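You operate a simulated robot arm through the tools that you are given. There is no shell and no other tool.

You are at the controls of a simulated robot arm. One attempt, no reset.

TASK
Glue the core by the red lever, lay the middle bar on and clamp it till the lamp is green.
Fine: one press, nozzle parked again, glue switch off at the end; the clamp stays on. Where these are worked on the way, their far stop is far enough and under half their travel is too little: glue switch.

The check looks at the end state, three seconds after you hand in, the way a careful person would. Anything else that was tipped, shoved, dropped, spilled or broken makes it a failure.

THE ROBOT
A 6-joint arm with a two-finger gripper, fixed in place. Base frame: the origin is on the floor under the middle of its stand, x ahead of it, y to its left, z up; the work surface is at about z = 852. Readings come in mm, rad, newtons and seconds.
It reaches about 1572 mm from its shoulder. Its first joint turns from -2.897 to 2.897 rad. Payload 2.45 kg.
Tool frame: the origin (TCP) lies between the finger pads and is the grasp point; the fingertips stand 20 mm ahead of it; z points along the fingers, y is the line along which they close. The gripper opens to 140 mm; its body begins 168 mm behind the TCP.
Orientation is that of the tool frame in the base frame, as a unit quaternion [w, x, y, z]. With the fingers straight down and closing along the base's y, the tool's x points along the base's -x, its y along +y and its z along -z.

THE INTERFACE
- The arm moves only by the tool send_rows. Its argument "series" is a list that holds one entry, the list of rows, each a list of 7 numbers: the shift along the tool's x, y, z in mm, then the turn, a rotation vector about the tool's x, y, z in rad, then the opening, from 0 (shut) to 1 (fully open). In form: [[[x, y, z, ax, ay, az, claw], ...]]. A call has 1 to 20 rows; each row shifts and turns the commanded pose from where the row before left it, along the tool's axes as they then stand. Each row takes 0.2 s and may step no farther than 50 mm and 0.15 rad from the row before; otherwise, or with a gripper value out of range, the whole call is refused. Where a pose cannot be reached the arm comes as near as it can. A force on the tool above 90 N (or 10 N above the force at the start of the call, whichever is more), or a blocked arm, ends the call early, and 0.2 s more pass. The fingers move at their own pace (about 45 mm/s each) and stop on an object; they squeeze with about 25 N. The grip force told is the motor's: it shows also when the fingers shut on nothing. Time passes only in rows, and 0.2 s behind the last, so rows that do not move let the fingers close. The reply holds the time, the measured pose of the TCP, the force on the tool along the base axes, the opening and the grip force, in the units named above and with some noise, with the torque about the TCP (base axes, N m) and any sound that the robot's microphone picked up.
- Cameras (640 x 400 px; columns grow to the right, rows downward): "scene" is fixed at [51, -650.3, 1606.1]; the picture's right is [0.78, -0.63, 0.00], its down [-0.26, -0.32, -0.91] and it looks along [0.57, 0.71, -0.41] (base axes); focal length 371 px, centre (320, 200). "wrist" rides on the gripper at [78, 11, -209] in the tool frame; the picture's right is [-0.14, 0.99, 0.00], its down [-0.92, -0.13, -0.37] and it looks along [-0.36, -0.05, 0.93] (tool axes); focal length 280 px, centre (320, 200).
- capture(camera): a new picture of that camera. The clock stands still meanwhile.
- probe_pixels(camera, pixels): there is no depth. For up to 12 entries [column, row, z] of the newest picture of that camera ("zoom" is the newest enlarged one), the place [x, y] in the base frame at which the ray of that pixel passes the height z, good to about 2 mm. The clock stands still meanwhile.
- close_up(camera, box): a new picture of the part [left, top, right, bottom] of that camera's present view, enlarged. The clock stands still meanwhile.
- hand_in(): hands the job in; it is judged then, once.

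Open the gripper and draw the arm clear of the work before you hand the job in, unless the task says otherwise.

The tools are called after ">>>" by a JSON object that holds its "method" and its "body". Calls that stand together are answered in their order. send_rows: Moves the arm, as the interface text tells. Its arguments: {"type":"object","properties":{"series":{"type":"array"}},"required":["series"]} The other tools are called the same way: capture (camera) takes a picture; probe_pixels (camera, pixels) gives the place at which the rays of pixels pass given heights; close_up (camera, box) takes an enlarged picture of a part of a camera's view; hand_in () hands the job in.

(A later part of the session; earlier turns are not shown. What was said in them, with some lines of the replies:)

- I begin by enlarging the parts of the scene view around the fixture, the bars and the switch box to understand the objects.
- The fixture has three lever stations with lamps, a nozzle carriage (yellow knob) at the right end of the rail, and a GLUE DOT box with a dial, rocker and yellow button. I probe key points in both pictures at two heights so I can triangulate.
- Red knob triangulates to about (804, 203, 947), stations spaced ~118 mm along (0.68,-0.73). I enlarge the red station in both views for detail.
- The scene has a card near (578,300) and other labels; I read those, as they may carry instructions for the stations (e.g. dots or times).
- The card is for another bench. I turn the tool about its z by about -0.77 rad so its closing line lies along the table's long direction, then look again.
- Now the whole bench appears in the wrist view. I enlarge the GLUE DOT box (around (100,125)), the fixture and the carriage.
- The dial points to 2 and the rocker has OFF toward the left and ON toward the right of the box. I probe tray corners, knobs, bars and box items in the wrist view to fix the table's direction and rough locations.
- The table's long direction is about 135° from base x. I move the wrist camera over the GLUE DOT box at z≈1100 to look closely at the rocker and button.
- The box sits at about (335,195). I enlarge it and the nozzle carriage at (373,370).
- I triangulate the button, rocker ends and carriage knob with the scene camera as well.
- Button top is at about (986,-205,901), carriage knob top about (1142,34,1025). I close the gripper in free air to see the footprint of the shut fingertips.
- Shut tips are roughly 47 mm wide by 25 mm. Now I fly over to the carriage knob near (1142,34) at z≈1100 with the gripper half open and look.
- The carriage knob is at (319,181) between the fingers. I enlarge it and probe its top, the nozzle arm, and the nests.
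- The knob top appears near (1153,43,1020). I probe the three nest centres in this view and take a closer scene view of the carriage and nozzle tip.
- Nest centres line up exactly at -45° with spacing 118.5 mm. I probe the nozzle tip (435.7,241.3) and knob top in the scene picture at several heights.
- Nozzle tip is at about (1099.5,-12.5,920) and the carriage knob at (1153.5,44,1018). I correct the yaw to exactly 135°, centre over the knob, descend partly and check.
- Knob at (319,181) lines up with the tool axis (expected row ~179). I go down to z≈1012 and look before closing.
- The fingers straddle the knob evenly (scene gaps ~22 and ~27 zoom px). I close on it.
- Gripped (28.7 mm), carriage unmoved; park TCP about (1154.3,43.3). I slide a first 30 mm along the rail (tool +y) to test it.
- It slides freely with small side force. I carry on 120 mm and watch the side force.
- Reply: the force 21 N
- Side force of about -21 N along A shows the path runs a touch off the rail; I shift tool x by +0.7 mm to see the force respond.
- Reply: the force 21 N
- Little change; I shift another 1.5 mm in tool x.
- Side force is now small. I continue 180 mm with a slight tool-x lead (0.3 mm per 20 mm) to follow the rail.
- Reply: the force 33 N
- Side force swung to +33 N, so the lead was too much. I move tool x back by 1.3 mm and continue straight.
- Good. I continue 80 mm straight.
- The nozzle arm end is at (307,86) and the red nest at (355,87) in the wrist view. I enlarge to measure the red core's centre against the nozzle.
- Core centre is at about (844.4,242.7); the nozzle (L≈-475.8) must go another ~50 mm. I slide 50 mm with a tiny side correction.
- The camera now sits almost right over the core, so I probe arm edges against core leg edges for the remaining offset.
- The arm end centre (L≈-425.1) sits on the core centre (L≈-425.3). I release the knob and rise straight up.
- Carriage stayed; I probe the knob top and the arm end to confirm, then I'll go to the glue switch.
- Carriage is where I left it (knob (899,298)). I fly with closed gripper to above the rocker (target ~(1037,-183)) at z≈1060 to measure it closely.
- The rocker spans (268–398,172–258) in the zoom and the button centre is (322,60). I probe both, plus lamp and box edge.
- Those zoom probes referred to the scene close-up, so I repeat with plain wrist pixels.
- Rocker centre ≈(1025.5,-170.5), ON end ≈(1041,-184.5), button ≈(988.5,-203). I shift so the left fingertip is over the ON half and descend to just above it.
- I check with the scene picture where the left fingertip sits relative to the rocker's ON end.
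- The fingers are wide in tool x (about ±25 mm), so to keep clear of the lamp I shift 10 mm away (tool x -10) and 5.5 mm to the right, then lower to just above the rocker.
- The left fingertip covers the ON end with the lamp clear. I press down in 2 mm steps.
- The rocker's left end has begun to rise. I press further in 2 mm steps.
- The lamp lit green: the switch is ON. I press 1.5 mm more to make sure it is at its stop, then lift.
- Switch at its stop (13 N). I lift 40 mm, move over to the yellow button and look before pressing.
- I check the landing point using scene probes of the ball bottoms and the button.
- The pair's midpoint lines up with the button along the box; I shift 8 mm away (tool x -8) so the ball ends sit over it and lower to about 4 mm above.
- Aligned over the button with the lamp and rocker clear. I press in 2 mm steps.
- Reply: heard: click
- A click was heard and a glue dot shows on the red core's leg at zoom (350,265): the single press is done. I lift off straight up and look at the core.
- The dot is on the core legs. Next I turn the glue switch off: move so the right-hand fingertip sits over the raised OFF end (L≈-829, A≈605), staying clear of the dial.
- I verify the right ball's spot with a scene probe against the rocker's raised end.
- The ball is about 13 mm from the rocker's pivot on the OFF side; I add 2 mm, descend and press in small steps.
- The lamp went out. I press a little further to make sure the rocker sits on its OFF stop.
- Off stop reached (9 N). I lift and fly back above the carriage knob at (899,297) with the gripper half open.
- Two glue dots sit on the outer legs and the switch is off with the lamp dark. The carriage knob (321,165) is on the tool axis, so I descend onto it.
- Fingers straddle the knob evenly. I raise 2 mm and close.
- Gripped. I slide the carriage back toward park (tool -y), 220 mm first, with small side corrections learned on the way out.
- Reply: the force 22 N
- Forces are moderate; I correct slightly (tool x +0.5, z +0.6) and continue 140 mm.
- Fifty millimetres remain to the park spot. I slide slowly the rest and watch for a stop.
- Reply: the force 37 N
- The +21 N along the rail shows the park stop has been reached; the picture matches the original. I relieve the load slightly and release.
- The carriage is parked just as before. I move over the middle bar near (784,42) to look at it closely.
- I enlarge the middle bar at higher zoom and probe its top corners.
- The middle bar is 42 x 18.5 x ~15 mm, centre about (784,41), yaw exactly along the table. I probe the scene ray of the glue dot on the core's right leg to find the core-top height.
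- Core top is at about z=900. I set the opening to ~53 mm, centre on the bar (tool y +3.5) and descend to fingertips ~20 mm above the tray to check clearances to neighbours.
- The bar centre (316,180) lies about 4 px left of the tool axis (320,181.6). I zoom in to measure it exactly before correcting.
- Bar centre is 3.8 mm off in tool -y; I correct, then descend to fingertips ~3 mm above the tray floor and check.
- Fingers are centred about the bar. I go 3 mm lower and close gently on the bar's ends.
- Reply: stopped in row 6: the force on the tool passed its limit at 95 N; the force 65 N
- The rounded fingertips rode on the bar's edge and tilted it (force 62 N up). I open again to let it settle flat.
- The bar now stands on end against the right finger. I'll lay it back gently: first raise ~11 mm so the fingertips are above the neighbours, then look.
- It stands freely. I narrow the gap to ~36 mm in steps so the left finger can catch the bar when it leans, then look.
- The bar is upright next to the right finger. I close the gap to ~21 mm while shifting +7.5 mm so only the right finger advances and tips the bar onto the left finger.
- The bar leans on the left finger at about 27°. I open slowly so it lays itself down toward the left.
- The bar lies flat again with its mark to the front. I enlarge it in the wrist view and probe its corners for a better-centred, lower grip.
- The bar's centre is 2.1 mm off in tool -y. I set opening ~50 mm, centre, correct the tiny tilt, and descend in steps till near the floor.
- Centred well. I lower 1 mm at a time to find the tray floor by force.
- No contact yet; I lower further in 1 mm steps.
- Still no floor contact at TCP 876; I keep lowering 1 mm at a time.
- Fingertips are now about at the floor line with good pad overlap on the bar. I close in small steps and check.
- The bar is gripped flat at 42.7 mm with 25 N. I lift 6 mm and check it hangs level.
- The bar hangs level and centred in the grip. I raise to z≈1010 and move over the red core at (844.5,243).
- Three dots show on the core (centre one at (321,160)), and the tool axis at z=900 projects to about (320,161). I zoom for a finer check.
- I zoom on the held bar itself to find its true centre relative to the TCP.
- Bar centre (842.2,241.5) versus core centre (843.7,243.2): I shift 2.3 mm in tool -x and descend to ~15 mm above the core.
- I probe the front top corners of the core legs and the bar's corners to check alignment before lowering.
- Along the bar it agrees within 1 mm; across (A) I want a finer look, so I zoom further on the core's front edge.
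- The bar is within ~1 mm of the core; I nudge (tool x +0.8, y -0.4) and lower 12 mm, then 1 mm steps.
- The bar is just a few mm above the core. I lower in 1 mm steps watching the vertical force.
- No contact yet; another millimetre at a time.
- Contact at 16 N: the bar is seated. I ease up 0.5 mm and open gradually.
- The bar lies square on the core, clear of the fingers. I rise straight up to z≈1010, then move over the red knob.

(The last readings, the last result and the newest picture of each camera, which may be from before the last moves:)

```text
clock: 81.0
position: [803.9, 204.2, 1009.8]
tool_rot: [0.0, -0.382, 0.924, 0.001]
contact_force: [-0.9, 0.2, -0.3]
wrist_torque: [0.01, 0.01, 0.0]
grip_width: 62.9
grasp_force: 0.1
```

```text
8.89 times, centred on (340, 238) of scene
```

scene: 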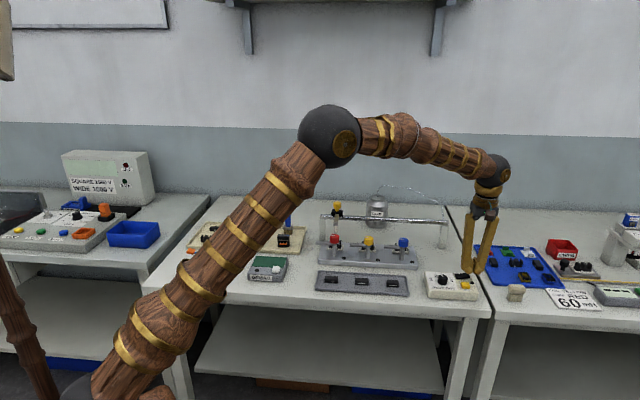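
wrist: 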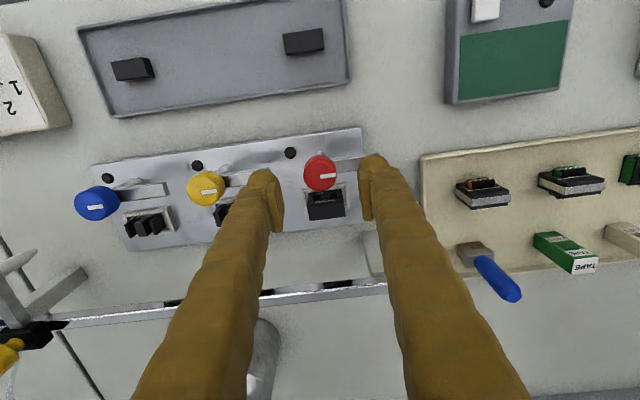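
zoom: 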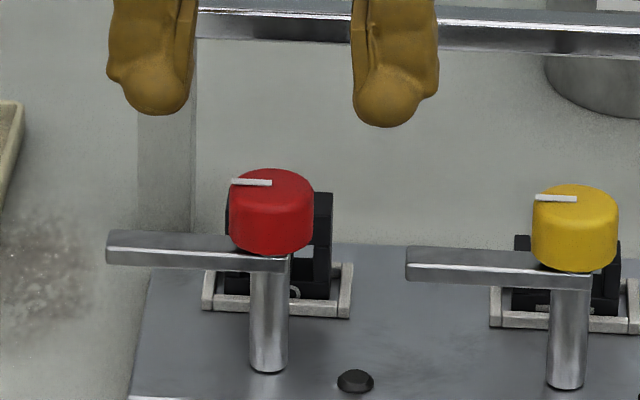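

I probe the knob's top centre (320,175.8) and the lever arm's end to place the grip and find heights.

>>> {"method": "probe_pixels", "body": {"camera": "wrist", "pixels": [[320, 175.75, 951], [320, 175.75, 947], [378, 156, 922], [378, 156, 915], [320, 163, 925]]}}

>>> {"method": "close_up", "body": {"camera": "scene", "box": [318, 228, 358, 258]}}

```text
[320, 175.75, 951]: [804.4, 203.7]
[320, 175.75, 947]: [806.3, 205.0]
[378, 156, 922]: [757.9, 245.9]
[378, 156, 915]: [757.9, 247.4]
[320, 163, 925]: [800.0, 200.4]
```

```text
13.33 times, centred on (338, 243) of scene
```

zoom: 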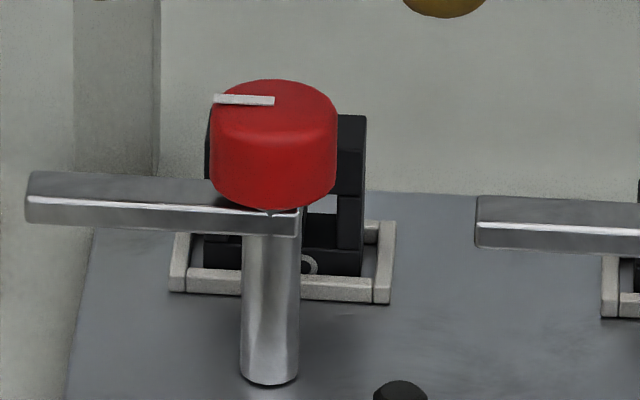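

>>> {"method": "probe_pixels", "body": {"camera": "zoom", "pixels": [[275, 98, 945], [275, 98, 950], [275, 98, 955], [270, 378, 868], [270, 378, 872], [40, 200, 915], [40, 200, 925]]}}

```text
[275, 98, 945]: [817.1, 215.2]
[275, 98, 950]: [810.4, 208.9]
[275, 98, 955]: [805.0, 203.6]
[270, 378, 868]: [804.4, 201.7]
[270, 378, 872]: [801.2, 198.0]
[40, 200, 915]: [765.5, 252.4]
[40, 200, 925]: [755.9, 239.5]
```

Knob top is at z≈955 and the arm top ≈924. I descend to TCP ≈949 around the knob.

>>> {"method": "send_rows", "body": {"series": [[[0, 0, 20, 0, 0, 0, 0.45], [0, 0, 20, 0, 0, 0, 0.45], [0, 0, 12, 0, 0, 0, 0.45], [0, 0, 6, 0, 0, 0, 0.45], [0, 0, 2.5, 0, 0, 0, 0.45], [0, 0, 0, 0, 0, 0, 0.45]]]}}

>>> {"method": "close_up", "body": {"camera": "wrist", "box": [260, 130, 380, 230]}}

>>> {"method": "close_up", "body": {"camera": "scene", "box": [310, 215, 365, 260]}}

```text
clock: 82.4
position: [803.5, 203.0, 950.0]
tool_rot: [-0.001, -0.382, 0.924, 0.0]
contact_force: [0.7, 0.5, 0.2]
wrist_torque: [0.02, -0.01, -0.01]
grip_width: 63.0
grasp_force: 0.0
```

```text
4.00 times, centred on (320, 180) of wrist
```

zoom: 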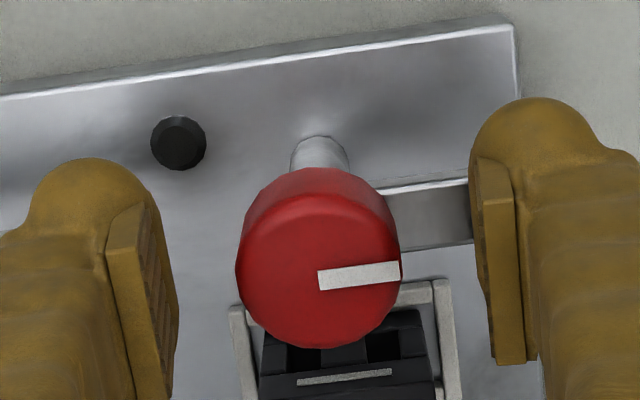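

```text
8.89 times, centred on (338, 238) of scene
```

zoom: 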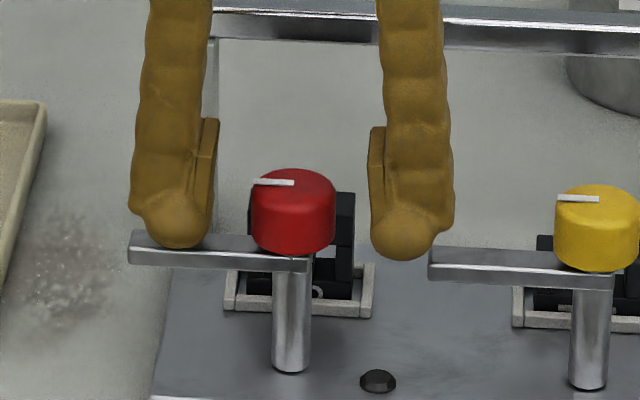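

The fingers straddle the red knob above its arm. I close on the knob.

>>> {"method": "send_rows", "body": {"series": [[[0, 0, 0, 0, 0, 0, 0.35], [0, 0, 0, 0, 0, 0, 0.27], [0, 0, 0, 0, 0, 0, 0.18], [0, 0, 0, 0, 0, 0, 0.15], [0, 0, 0, 0, 0, 0, 0.15]]]}}

>>> {"method": "close_up", "body": {"camera": "wrist", "box": [260, 130, 380, 230]}}

>>> {"method": "close_up", "body": {"camera": "scene", "box": [310, 215, 365, 260]}}

```text
clock: 83.6
position: [804.9, 204.0, 949.3]
tool_rot: [0.0, -0.382, 0.924, 0.0]
contact_force: [10.1, -10.4, -1.9]
wrist_torque: [-0.09, -0.13, -0.07]
grip_width: 31.9
grasp_force: 44.6
```

```text
4.00 times, centred on (320, 180) of wrist
```

zoom: 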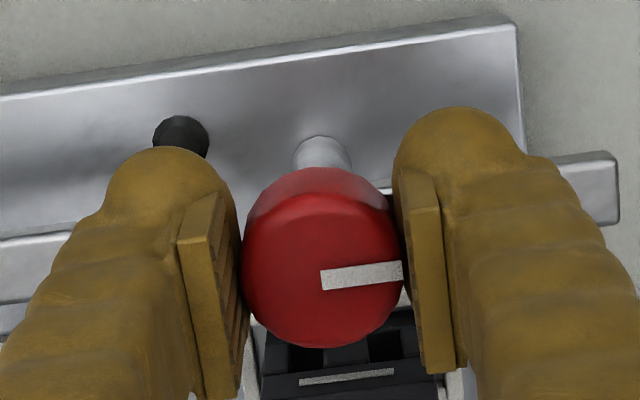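

```text
8.89 times, centred on (338, 238) of scene
```

zoom: 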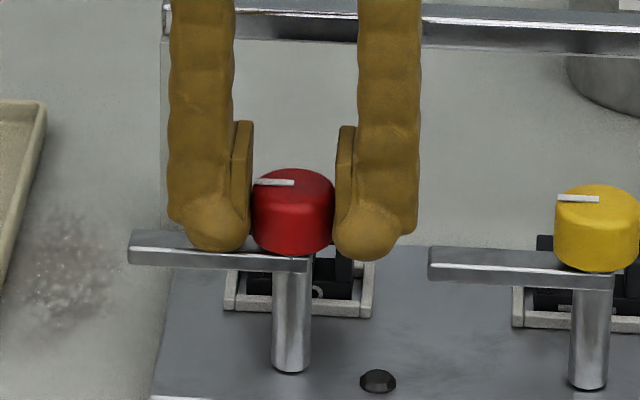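

Gripped (31.9 mm) with ~14 N side load; I recentre by 0.6 mm and turn the first 0.3 rad clockwise (+tool z) watching the forces.

>>> {"method": "send_rows", "body": {"series": [[[0, -0.6, 0, 0, 0, 0, 0.15], [0, 0, 0, 0, 0, 0.08, 0.15], [0, 0, 0, 0, 0, 0.1, 0.15], [0, 0, 0, 0, 0, 0.12, 0.15]]]}}

>>> {"method": "close_up", "body": {"camera": "scene", "box": [310, 215, 365, 260]}}

```text
clock: 84.6
position: [803.5, 203.4, 950.2]
tool_rot: [0.0, -0.24, 0.971, 0.001]
contact_force: [-19.9, 4.7, 3.2]
wrist_torque: [0.05, 0.22, 0.05]
grip_width: 32.2
grasp_force: 45.1
```

```text
8.89 times, centred on (338, 238) of scene
```

zoom: 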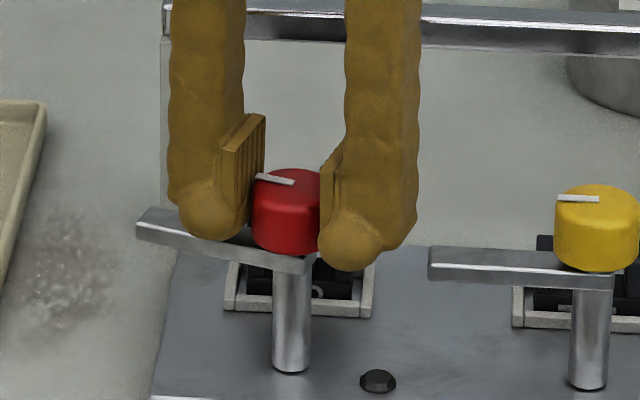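

The lever turns with the knob. I shift slightly to relieve the side load and turn on.

>>> {"method": "send_rows", "body": {"series": [[[0.6, 0.5, 0, 0, 0, 0.1, 0.15], [0, 0, 0, 0, 0, 0.12, 0.15], [0, 0, 0, 0, 0, 0.12, 0.15]]]}}

```text
clock: 85.4
position: [803.3, 205.3, 949.8]
tool_rot: [-0.001, -0.072, 0.997, -0.001]
contact_force: [-22.5, 33.0, -9.0]
wrist_torque: [0.35, 0.22, 0.05]
grip_width: 31.9
grasp_force: 45.2
```

Side load has grown to about 40 N; I shift along it (tool y +1.1, x +0.7) and re-read before turning further.

>>> {"method": "send_rows", "body": {"series": [[[0.7, 1.1, 0, 0, 0, 0, 0.15], [0, 0, 0, 0, 0, 0, 0.15]]]}}

>>> {"method": "close_up", "body": {"camera": "scene", "box": [310, 215, 365, 260]}}

>>> {"method": "close_up", "body": {"camera": "wrist", "box": [240, 120, 400, 230]}}

```text
clock: 86.0
position: [804.2, 204.4, 950.3]
tool_rot: [0.0, -0.072, 0.997, -0.001]
contact_force: [-7.4, 24.6, -11.9]
wrist_torque: [0.23, 0.07, 0.09]
grip_width: 32.4
grasp_force: 44.9
```

```text
8.89 times, centred on (338, 238) of scene
```

zoom: 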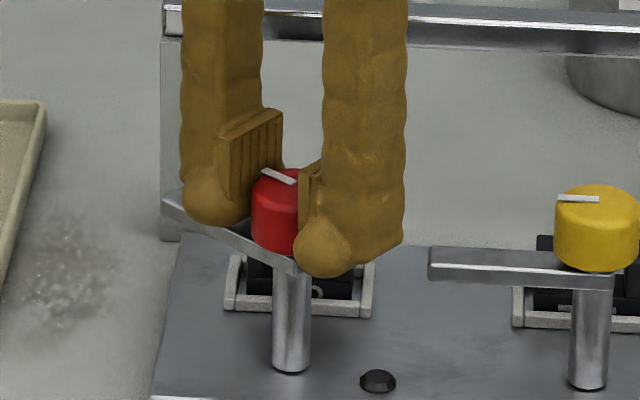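

```text
3.64 times, centred on (320, 175) of wrist
```

zoom: 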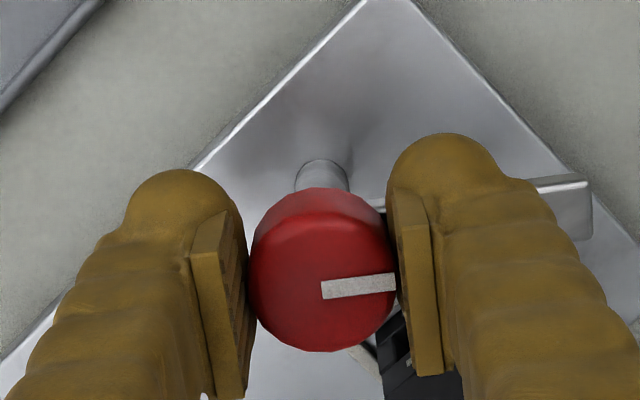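

The knob and arm follow (now ~37° turned). I relieve another 1 mm along tool y and turn 0.36 rad more.

>>> {"method": "send_rows", "body": {"series": [[[0.1, 1.0, 0, 0, 0, 0, 0.15], [0, 0, 0, 0, 0, 0.12, 0.15], [0, 0, 0, 0, 0, 0.12, 0.15], [0, 0, 0, 0, 0, 0.12, 0.15]]]}}

>>> {"method": "close_up", "body": {"camera": "scene", "box": [310, 215, 365, 260]}}

```text
clock: 87.0
position: [803.7, 204.8, 950.9]
tool_rot: [0.0, 0.11, 0.994, 0.0]
contact_force: [3.6, 10.0, -2.5]
wrist_torque: [0.07, -0.22, 0.03]
grip_width: 32.0
grasp_force: 45.1
```

```text
8.89 times, centred on (338, 238) of scene
```

zoom: 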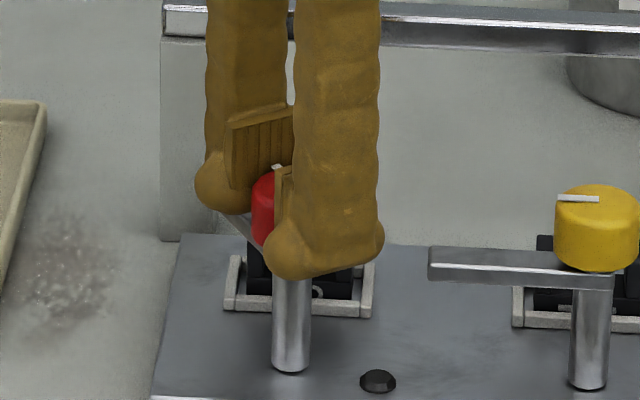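

Turned ~58° with low forces. I continue another 0.36 rad.

>>> {"method": "send_rows", "body": {"series": [[[0.2, 0.4, 0, 0, 0, 0.12, 0.15], [0, 0, 0, 0, 0, 0.12, 0.15], [0, 0, 0, 0, 0, 0.12, 0.15]]]}}

>>> {"method": "close_up", "body": {"camera": "scene", "box": [310, 215, 365, 260]}}

>>> {"method": "close_up", "body": {"camera": "wrist", "box": [240, 120, 400, 230]}}

```text
clock: 87.8
position: [804.0, 206.8, 950.2]
tool_rot: [0.001, 0.285, 0.959, 0.001]
contact_force: [15.6, 9.5, -1.3]
wrist_torque: [0.11, -0.15, 0.03]
grip_width: 31.9
grasp_force: 44.6
```

```text
8.89 times, centred on (338, 238) of scene
```

zoom: 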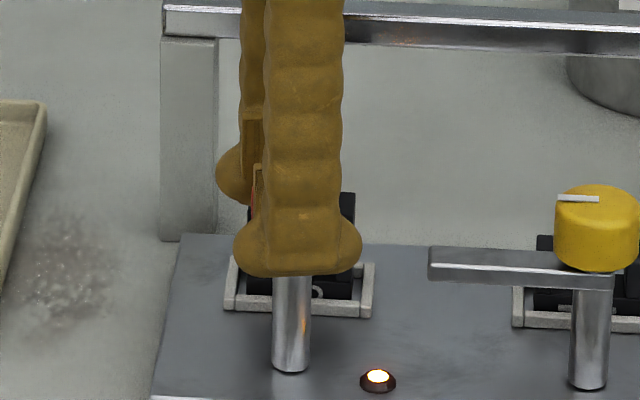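

```text
3.64 times, centred on (320, 175) of wrist
```

zoom: 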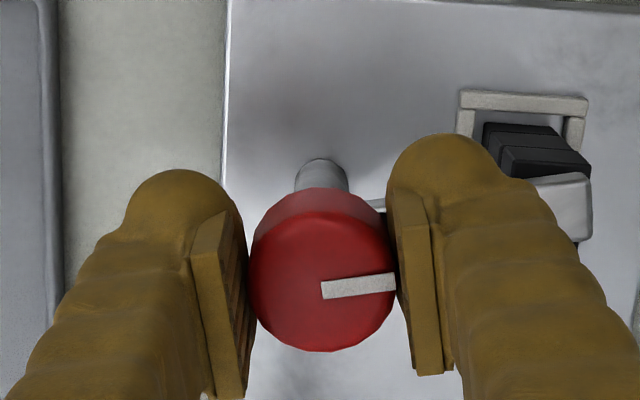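

The lamp by the red lever glows amber and the arm is over the bar (turned 78°). I relieve a bit and turn the last ~0.2 rad to the stop.

>>> {"method": "send_rows", "body": {"series": [[[-0.3, 0.6, 0, 0, 0, 0.07, 0.15], [0, 0, 0, 0, 0, 0.07, 0.15], [0, 0, 0, 0, 0, 0.06, 0.15]]]}}

>>> {"method": "close_up", "body": {"camera": "scene", "box": [310, 215, 365, 260]}}

>>> {"method": "close_up", "body": {"camera": "wrist", "box": [240, 100, 440, 230]}}

```text
clock: 88.6
position: [804.5, 207.6, 950.1]
tool_rot: [0.0, 0.379, 0.925, 0.0]
contact_force: [21.8, 3.8, -5.2]
wrist_torque: [0.09, -0.24, 0.06]
grip_width: 32.0
grasp_force: 44.9
```

```text
8.89 times, centred on (338, 238) of scene
```

zoom: 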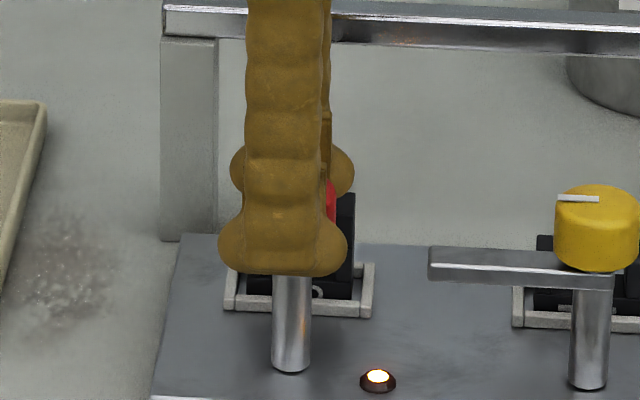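

```text
3.08 times, centred on (340, 165) of wrist
```

zoom: 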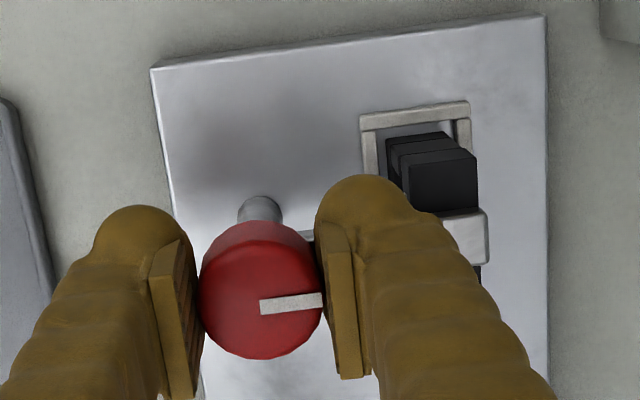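

The arm now lies across the bar (turned ~89.5°) with the lamp amber. I relieve the side load and wait while watching the lamp.

>>> {"method": "send_rows", "body": {"series": [[[-0.4, 0.6, 0, 0, 0, 0, 0.15], [0, 0, 0, 0, 0, 0, 0.15], [0, 0, 0, 0, 0, 0, 0.15], [0, 0, 0, 0, 0, 0, 0.15], [0, 0, 0, 0, 0, 0, 0.15], [0, 0, 0, 0, 0, 0, 0.15], [0, 0, 0, 0, 0, 0, 0.15], [0, 0, 0, 0, 0, 0, 0.15], [0, 0, 0, 0, 0, 0, 0.15], [0, 0, 0, 0, 0, 0, 0.15]]]}}

>>> {"method": "close_up", "body": {"camera": "scene", "box": [310, 215, 365, 260]}}

```text
clock: 90.8
position: [804.4, 207.8, 950.6]
tool_rot: [0.0, 0.378, 0.926, -0.001]
contact_force: [2.7, 3.5, -1.1]
wrist_torque: [0.09, -0.01, 0.0]
grip_width: 32.1
grasp_force: 44.9
```

```text
8.89 times, centred on (338, 238) of scene
```

zoom: 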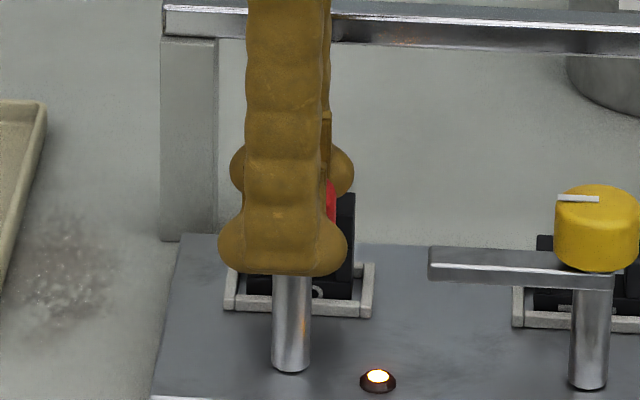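

Loads are near zero and the lamp is still amber; I wait longer.

>>> {"method": "send_rows", "body": {"series": [[[0, 0, 0, 0, 0, 0, 0.15], [0, 0, 0, 0, 0, 0, 0.15], [0, 0, 0, 0, 0, 0, 0.15], [0, 0, 0, 0, 0, 0, 0.15], [0, 0, 0, 0, 0, 0, 0.15], [0, 0, 0, 0, 0, 0, 0.15], [0, 0, 0, 0, 0, 0, 0.15], [0, 0, 0, 0, 0, 0, 0.15], [0, 0, 0, 0, 0, 0, 0.15], [0, 0, 0, 0, 0, 0, 0.15], [0, 0, 0, 0, 0, 0, 0.15], [0, 0, 0, 0, 0, 0, 0.15], [0, 0, 0, 0, 0, 0, 0.15], [0, 0, 0, 0, 0, 0, 0.15], [0, 0, 0, 0, 0, 0, 0.15], [0, 0, 0, 0, 0, 0, 0.15], [0, 0, 0, 0, 0, 0, 0.15], [0, 0, 0, 0, 0, 0, 0.15], [0, 0, 0, 0, 0, 0, 0.15], [0, 0, 0, 0, 0, 0, 0.15]]]}}

>>> {"method": "close_up", "body": {"camera": "scene", "box": [310, 215, 365, 260]}}

```text
clock: 95.0
position: [805.4, 206.3, 952.1]
tool_rot: [0.001, 0.379, 0.926, 0.0]
contact_force: [-6.8, 0.5, -1.4]
wrist_torque: [0.0, 0.09, -0.02]
grip_width: 32.0
grasp_force: 45.2
```

```text
8.89 times, centred on (338, 238) of scene
```

zoom: 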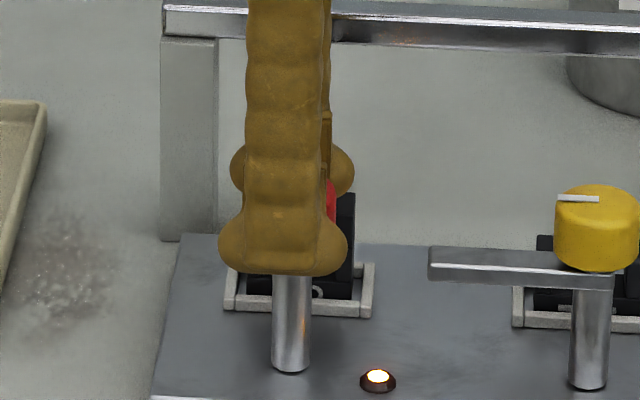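

Still amber; I hold still and keep waiting.

>>> {"method": "send_rows", "body": {"series": [[[0, 0, 0, 0, 0, 0, 0.15], [0, 0, 0, 0, 0, 0, 0.15], [0, 0, 0, 0, 0, 0, 0.15], [0, 0, 0, 0, 0, 0, 0.15], [0, 0, 0, 0, 0, 0, 0.15], [0, 0, 0, 0, 0, 0, 0.15], [0, 0, 0, 0, 0, 0, 0.15], [0, 0, 0, 0, 0, 0, 0.15], [0, 0, 0, 0, 0, 0, 0.15], [0, 0, 0, 0, 0, 0, 0.15], [0, 0, 0, 0, 0, 0, 0.15], [0, 0, 0, 0, 0, 0, 0.15], [0, 0, 0, 0, 0, 0, 0.15], [0, 0, 0, 0, 0, 0, 0.15], [0, 0, 0, 0, 0, 0, 0.15], [0, 0, 0, 0, 0, 0, 0.15], [0, 0, 0, 0, 0, 0, 0.15], [0, 0, 0, 0, 0, 0, 0.15], [0, 0, 0, 0, 0, 0, 0.15], [0, 0, 0, 0, 0, 0, 0.15]]]}}

>>> {"method": "close_up", "body": {"camera": "scene", "box": [310, 215, 365, 260]}}

```text
clock: 99.2
position: [804.6, 207.4, 950.1]
tool_rot: [0.0, 0.379, 0.925, 0.0]
contact_force: [-3.0, -3.3, 2.1]
wrist_torque: [-0.08, 0.0, -0.02]
grip_width: 32.2
grasp_force: 45.1
```

```text
8.89 times, centred on (338, 238) of scene
```

zoom: 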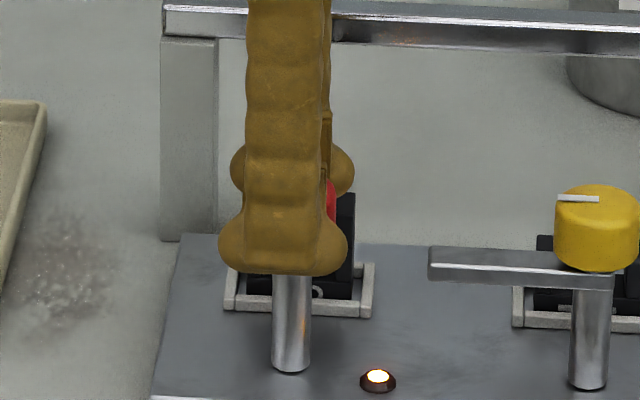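

Still amber after ~12 s; I keep waiting.

>>> {"method": "send_rows", "body": {"series": [[[0, 0, 0, 0, 0, 0, 0.15], [0, 0, 0, 0, 0, 0, 0.15], [0, 0, 0, 0, 0, 0, 0.15], [0, 0, 0, 0, 0, 0, 0.15], [0, 0, 0, 0, 0, 0, 0.15], [0, 0, 0, 0, 0, 0, 0.15], [0, 0, 0, 0, 0, 0, 0.15], [0, 0, 0, 0, 0, 0, 0.15], [0, 0, 0, 0, 0, 0, 0.15], [0, 0, 0, 0, 0, 0, 0.15], [0, 0, 0, 0, 0, 0, 0.15], [0, 0, 0, 0, 0, 0, 0.15], [0, 0, 0, 0, 0, 0, 0.15], [0, 0, 0, 0, 0, 0, 0.15], [0, 0, 0, 0, 0, 0, 0.15], [0, 0, 0, 0, 0, 0, 0.15], [0, 0, 0, 0, 0, 0, 0.15], [0, 0, 0, 0, 0, 0, 0.15], [0, 0, 0, 0, 0, 0, 0.15], [0, 0, 0, 0, 0, 0, 0.15]]]}}

>>> {"method": "close_up", "body": {"camera": "scene", "box": [310, 215, 365, 260]}}

```text
clock: 103.4
position: [804.0, 207.0, 949.7]
tool_rot: [0.0, 0.379, 0.926, 0.0]
contact_force: [-2.9, -3.0, 3.7]
wrist_torque: [-0.02, 0.04, 0.0]
grip_width: 32.0
grasp_force: 45.1
```

```text
8.89 times, centred on (338, 238) of scene
```

zoom: 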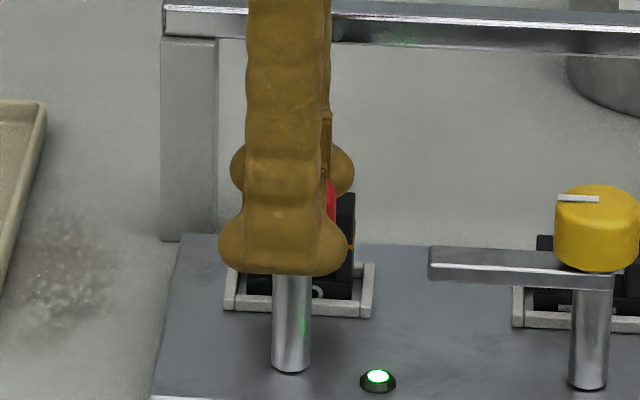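

The lamp turned green. I release the knob gently and rise straight up.

>>> {"method": "send_rows", "body": {"series": [[[0, 0, 0, 0, 0, 0, 0.23], [0, 0, 0, 0, 0, 0, 0.26], [0, 0, 0, 0, 0, 0, 0.3], [0, 0, 0, 0, 0, 0, 0.34], [0, 0, 0, 0, 0, 0, 0.36], [0, 0, -5, 0, 0, 0, 0.36], [0, 0, -15, 0, 0, 0, 0.36], [0, 0, -30, 0, 0, 0, 0.36], [0, 0, -40, 0, 0, 0, 0.36], [0, 0, 0, 0, 0, 0, 0.36]]]}}

>>> {"method": "close_up", "body": {"camera": "scene", "box": [310, 215, 365, 260]}}

>>> {"method": "capture", "body": {"camera": "wrist"}}

```text
clock: 105.6
position: [804.2, 205.9, 1041.5]
tool_rot: [0.0, 0.379, 0.926, 0.0]
contact_force: [-0.2, 0.1, -0.7]
wrist_torque: [-0.01, -0.02, 0.0]
grip_width: 50.4
grasp_force: 0.1
```

```text
8.89 times, centred on (338, 238) of scene
```

zoom: 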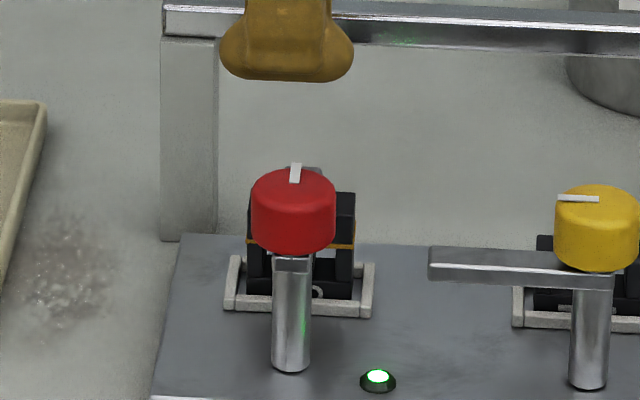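

```text
taken
```

wrist: 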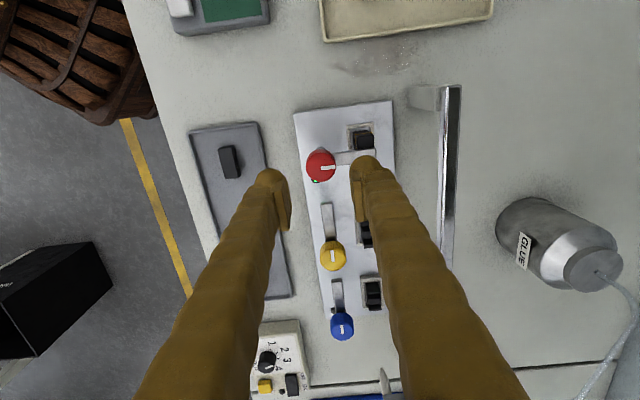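

The lever holds on the bar, lamp green, with an even glue line. I draw the arm up and back clear of the work with the gripper open.

>>> {"method": "send_rows", "body": {"series": [[[0, 0, -40, 0, 0, 0, 0.36], [0, -15, -40, 0, 0, 0, 0.6], [0, -30, -35, 0, 0, 0, 1], [0, -35, -25, 0, 0, 0, 1], [0, -35, -20, 0, 0, 0, 1], [0, -35, 0, 0, 0, 0, 1], [0, 0, 0, 0, 0, 0, 1], [0, 0, 0, 0, 0, 0, 1]]]}}

>>> {"method": "capture", "body": {"camera": "scene"}}

>>> {"method": "capture", "body": {"camera": "wrist"}}

>>> {"method": "close_up", "body": {"camera": "scene", "box": [305, 190, 485, 305]}}

>>> {"method": "close_up", "body": {"camera": "scene", "box": [430, 255, 490, 300]}}

```text
clock: 107.4
position: [700.0, 99.9, 1199.7]
tool_rot: [0.0, 0.379, 0.926, 0.0]
contact_force: [-0.6, -0.1, -0.1]
wrist_torque: [-0.01, -0.02, 0.02]
grip_width: 140.1
grasp_force: 0.1
```

```text
taken
```

scene: 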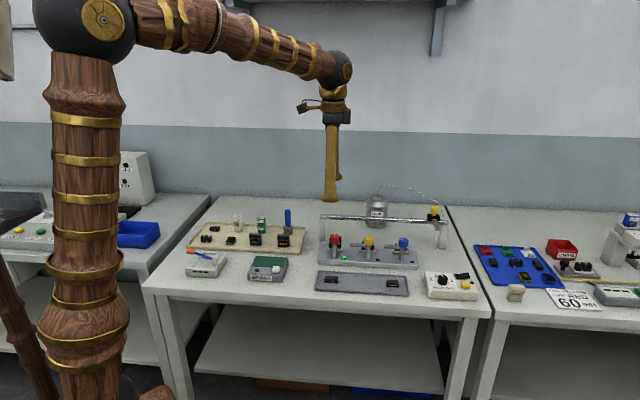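

```text
taken
```

wrist: 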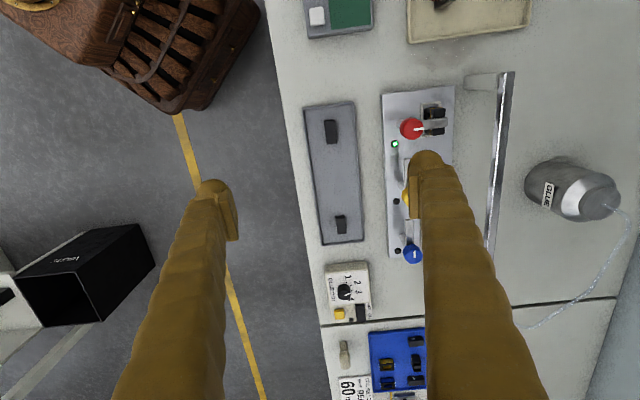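

```text
3.48 times, centred on (395, 248) of scene
```

zoom: 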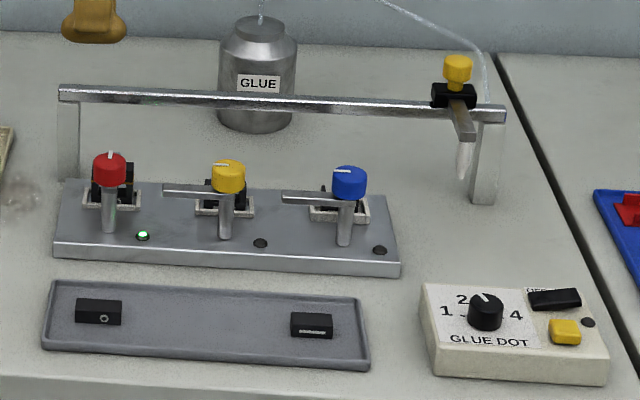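

```text
8.89 times, centred on (460, 278) of scene
```

zoom: 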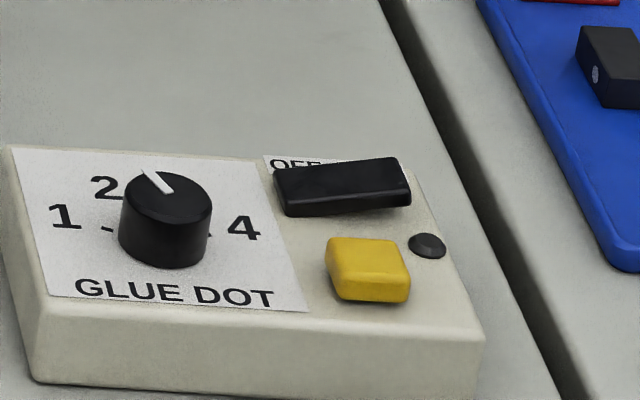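

Everything looks in order: nozzle parked, switch off, lamp green, other bars untouched. I take one last enlarged look at the clamped bar from above.

>>> {"method": "close_up", "body": {"camera": "wrist", "box": [380, 80, 470, 160]}}

>>> {"method": "close_up", "body": {"camera": "scene", "box": [318, 228, 358, 262]}}

```text
5.00 times, centred on (425, 120) of wrist
```

zoom: 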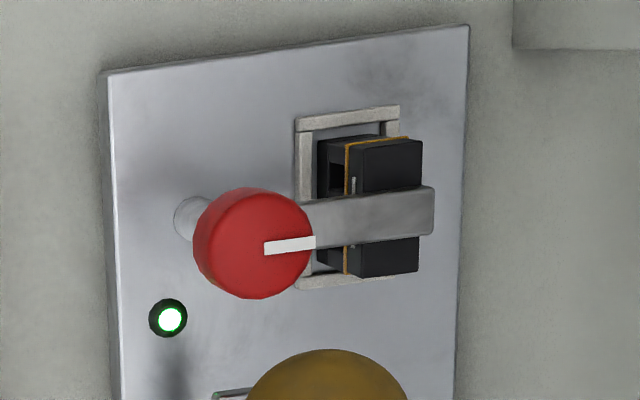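

```text
11.76 times, centred on (338, 245) of scene
```

zoom: 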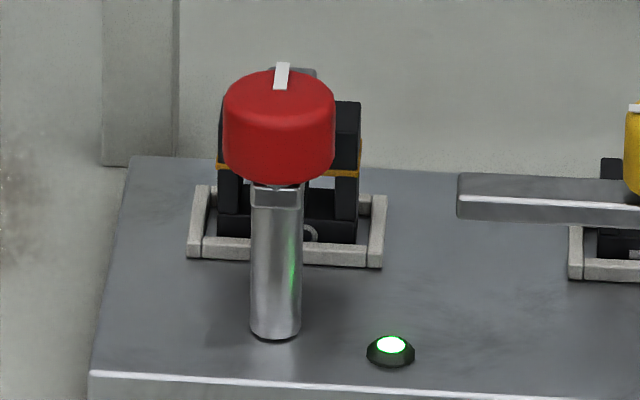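

The bar is glued squarely on the core, with the red lever's arm clamped across it and its lamp green. The nozzle is parked, the glue switch is off, and the open gripper is clear, so I hand the job in.

>>> {"method": "hand_in", "body": {}}

```text
The job is handed in.
```

The middle bar is glued to the core by the red lever and clamped. The lamp beside that lever turned green about 15 seconds after the lever went over, and the clamp is still on.

- **Glue:** I pressed the yellow button once, with the dial left at 2 as I found it. It put a dot on each of the core's three legs.
- **Nozzle and switch:** the nozzle carriage is back against its park stop. The glue switch is off, with its own lamp dark.
- **Bar:** my first grip on the middle bar slipped and stood it on end in its tray. I laid it flat again, gripped it lower and placed it squarely on the core with its mark facing front. The neighbouring bars did not move.
- **Marks:** the red core carries a ring mark, like the left bar, while the middle bar carries a stripe. I used the middle bar, as you asked.

The arm is drawn clear with the gripper open. I handed the job in, but no verdict came back.
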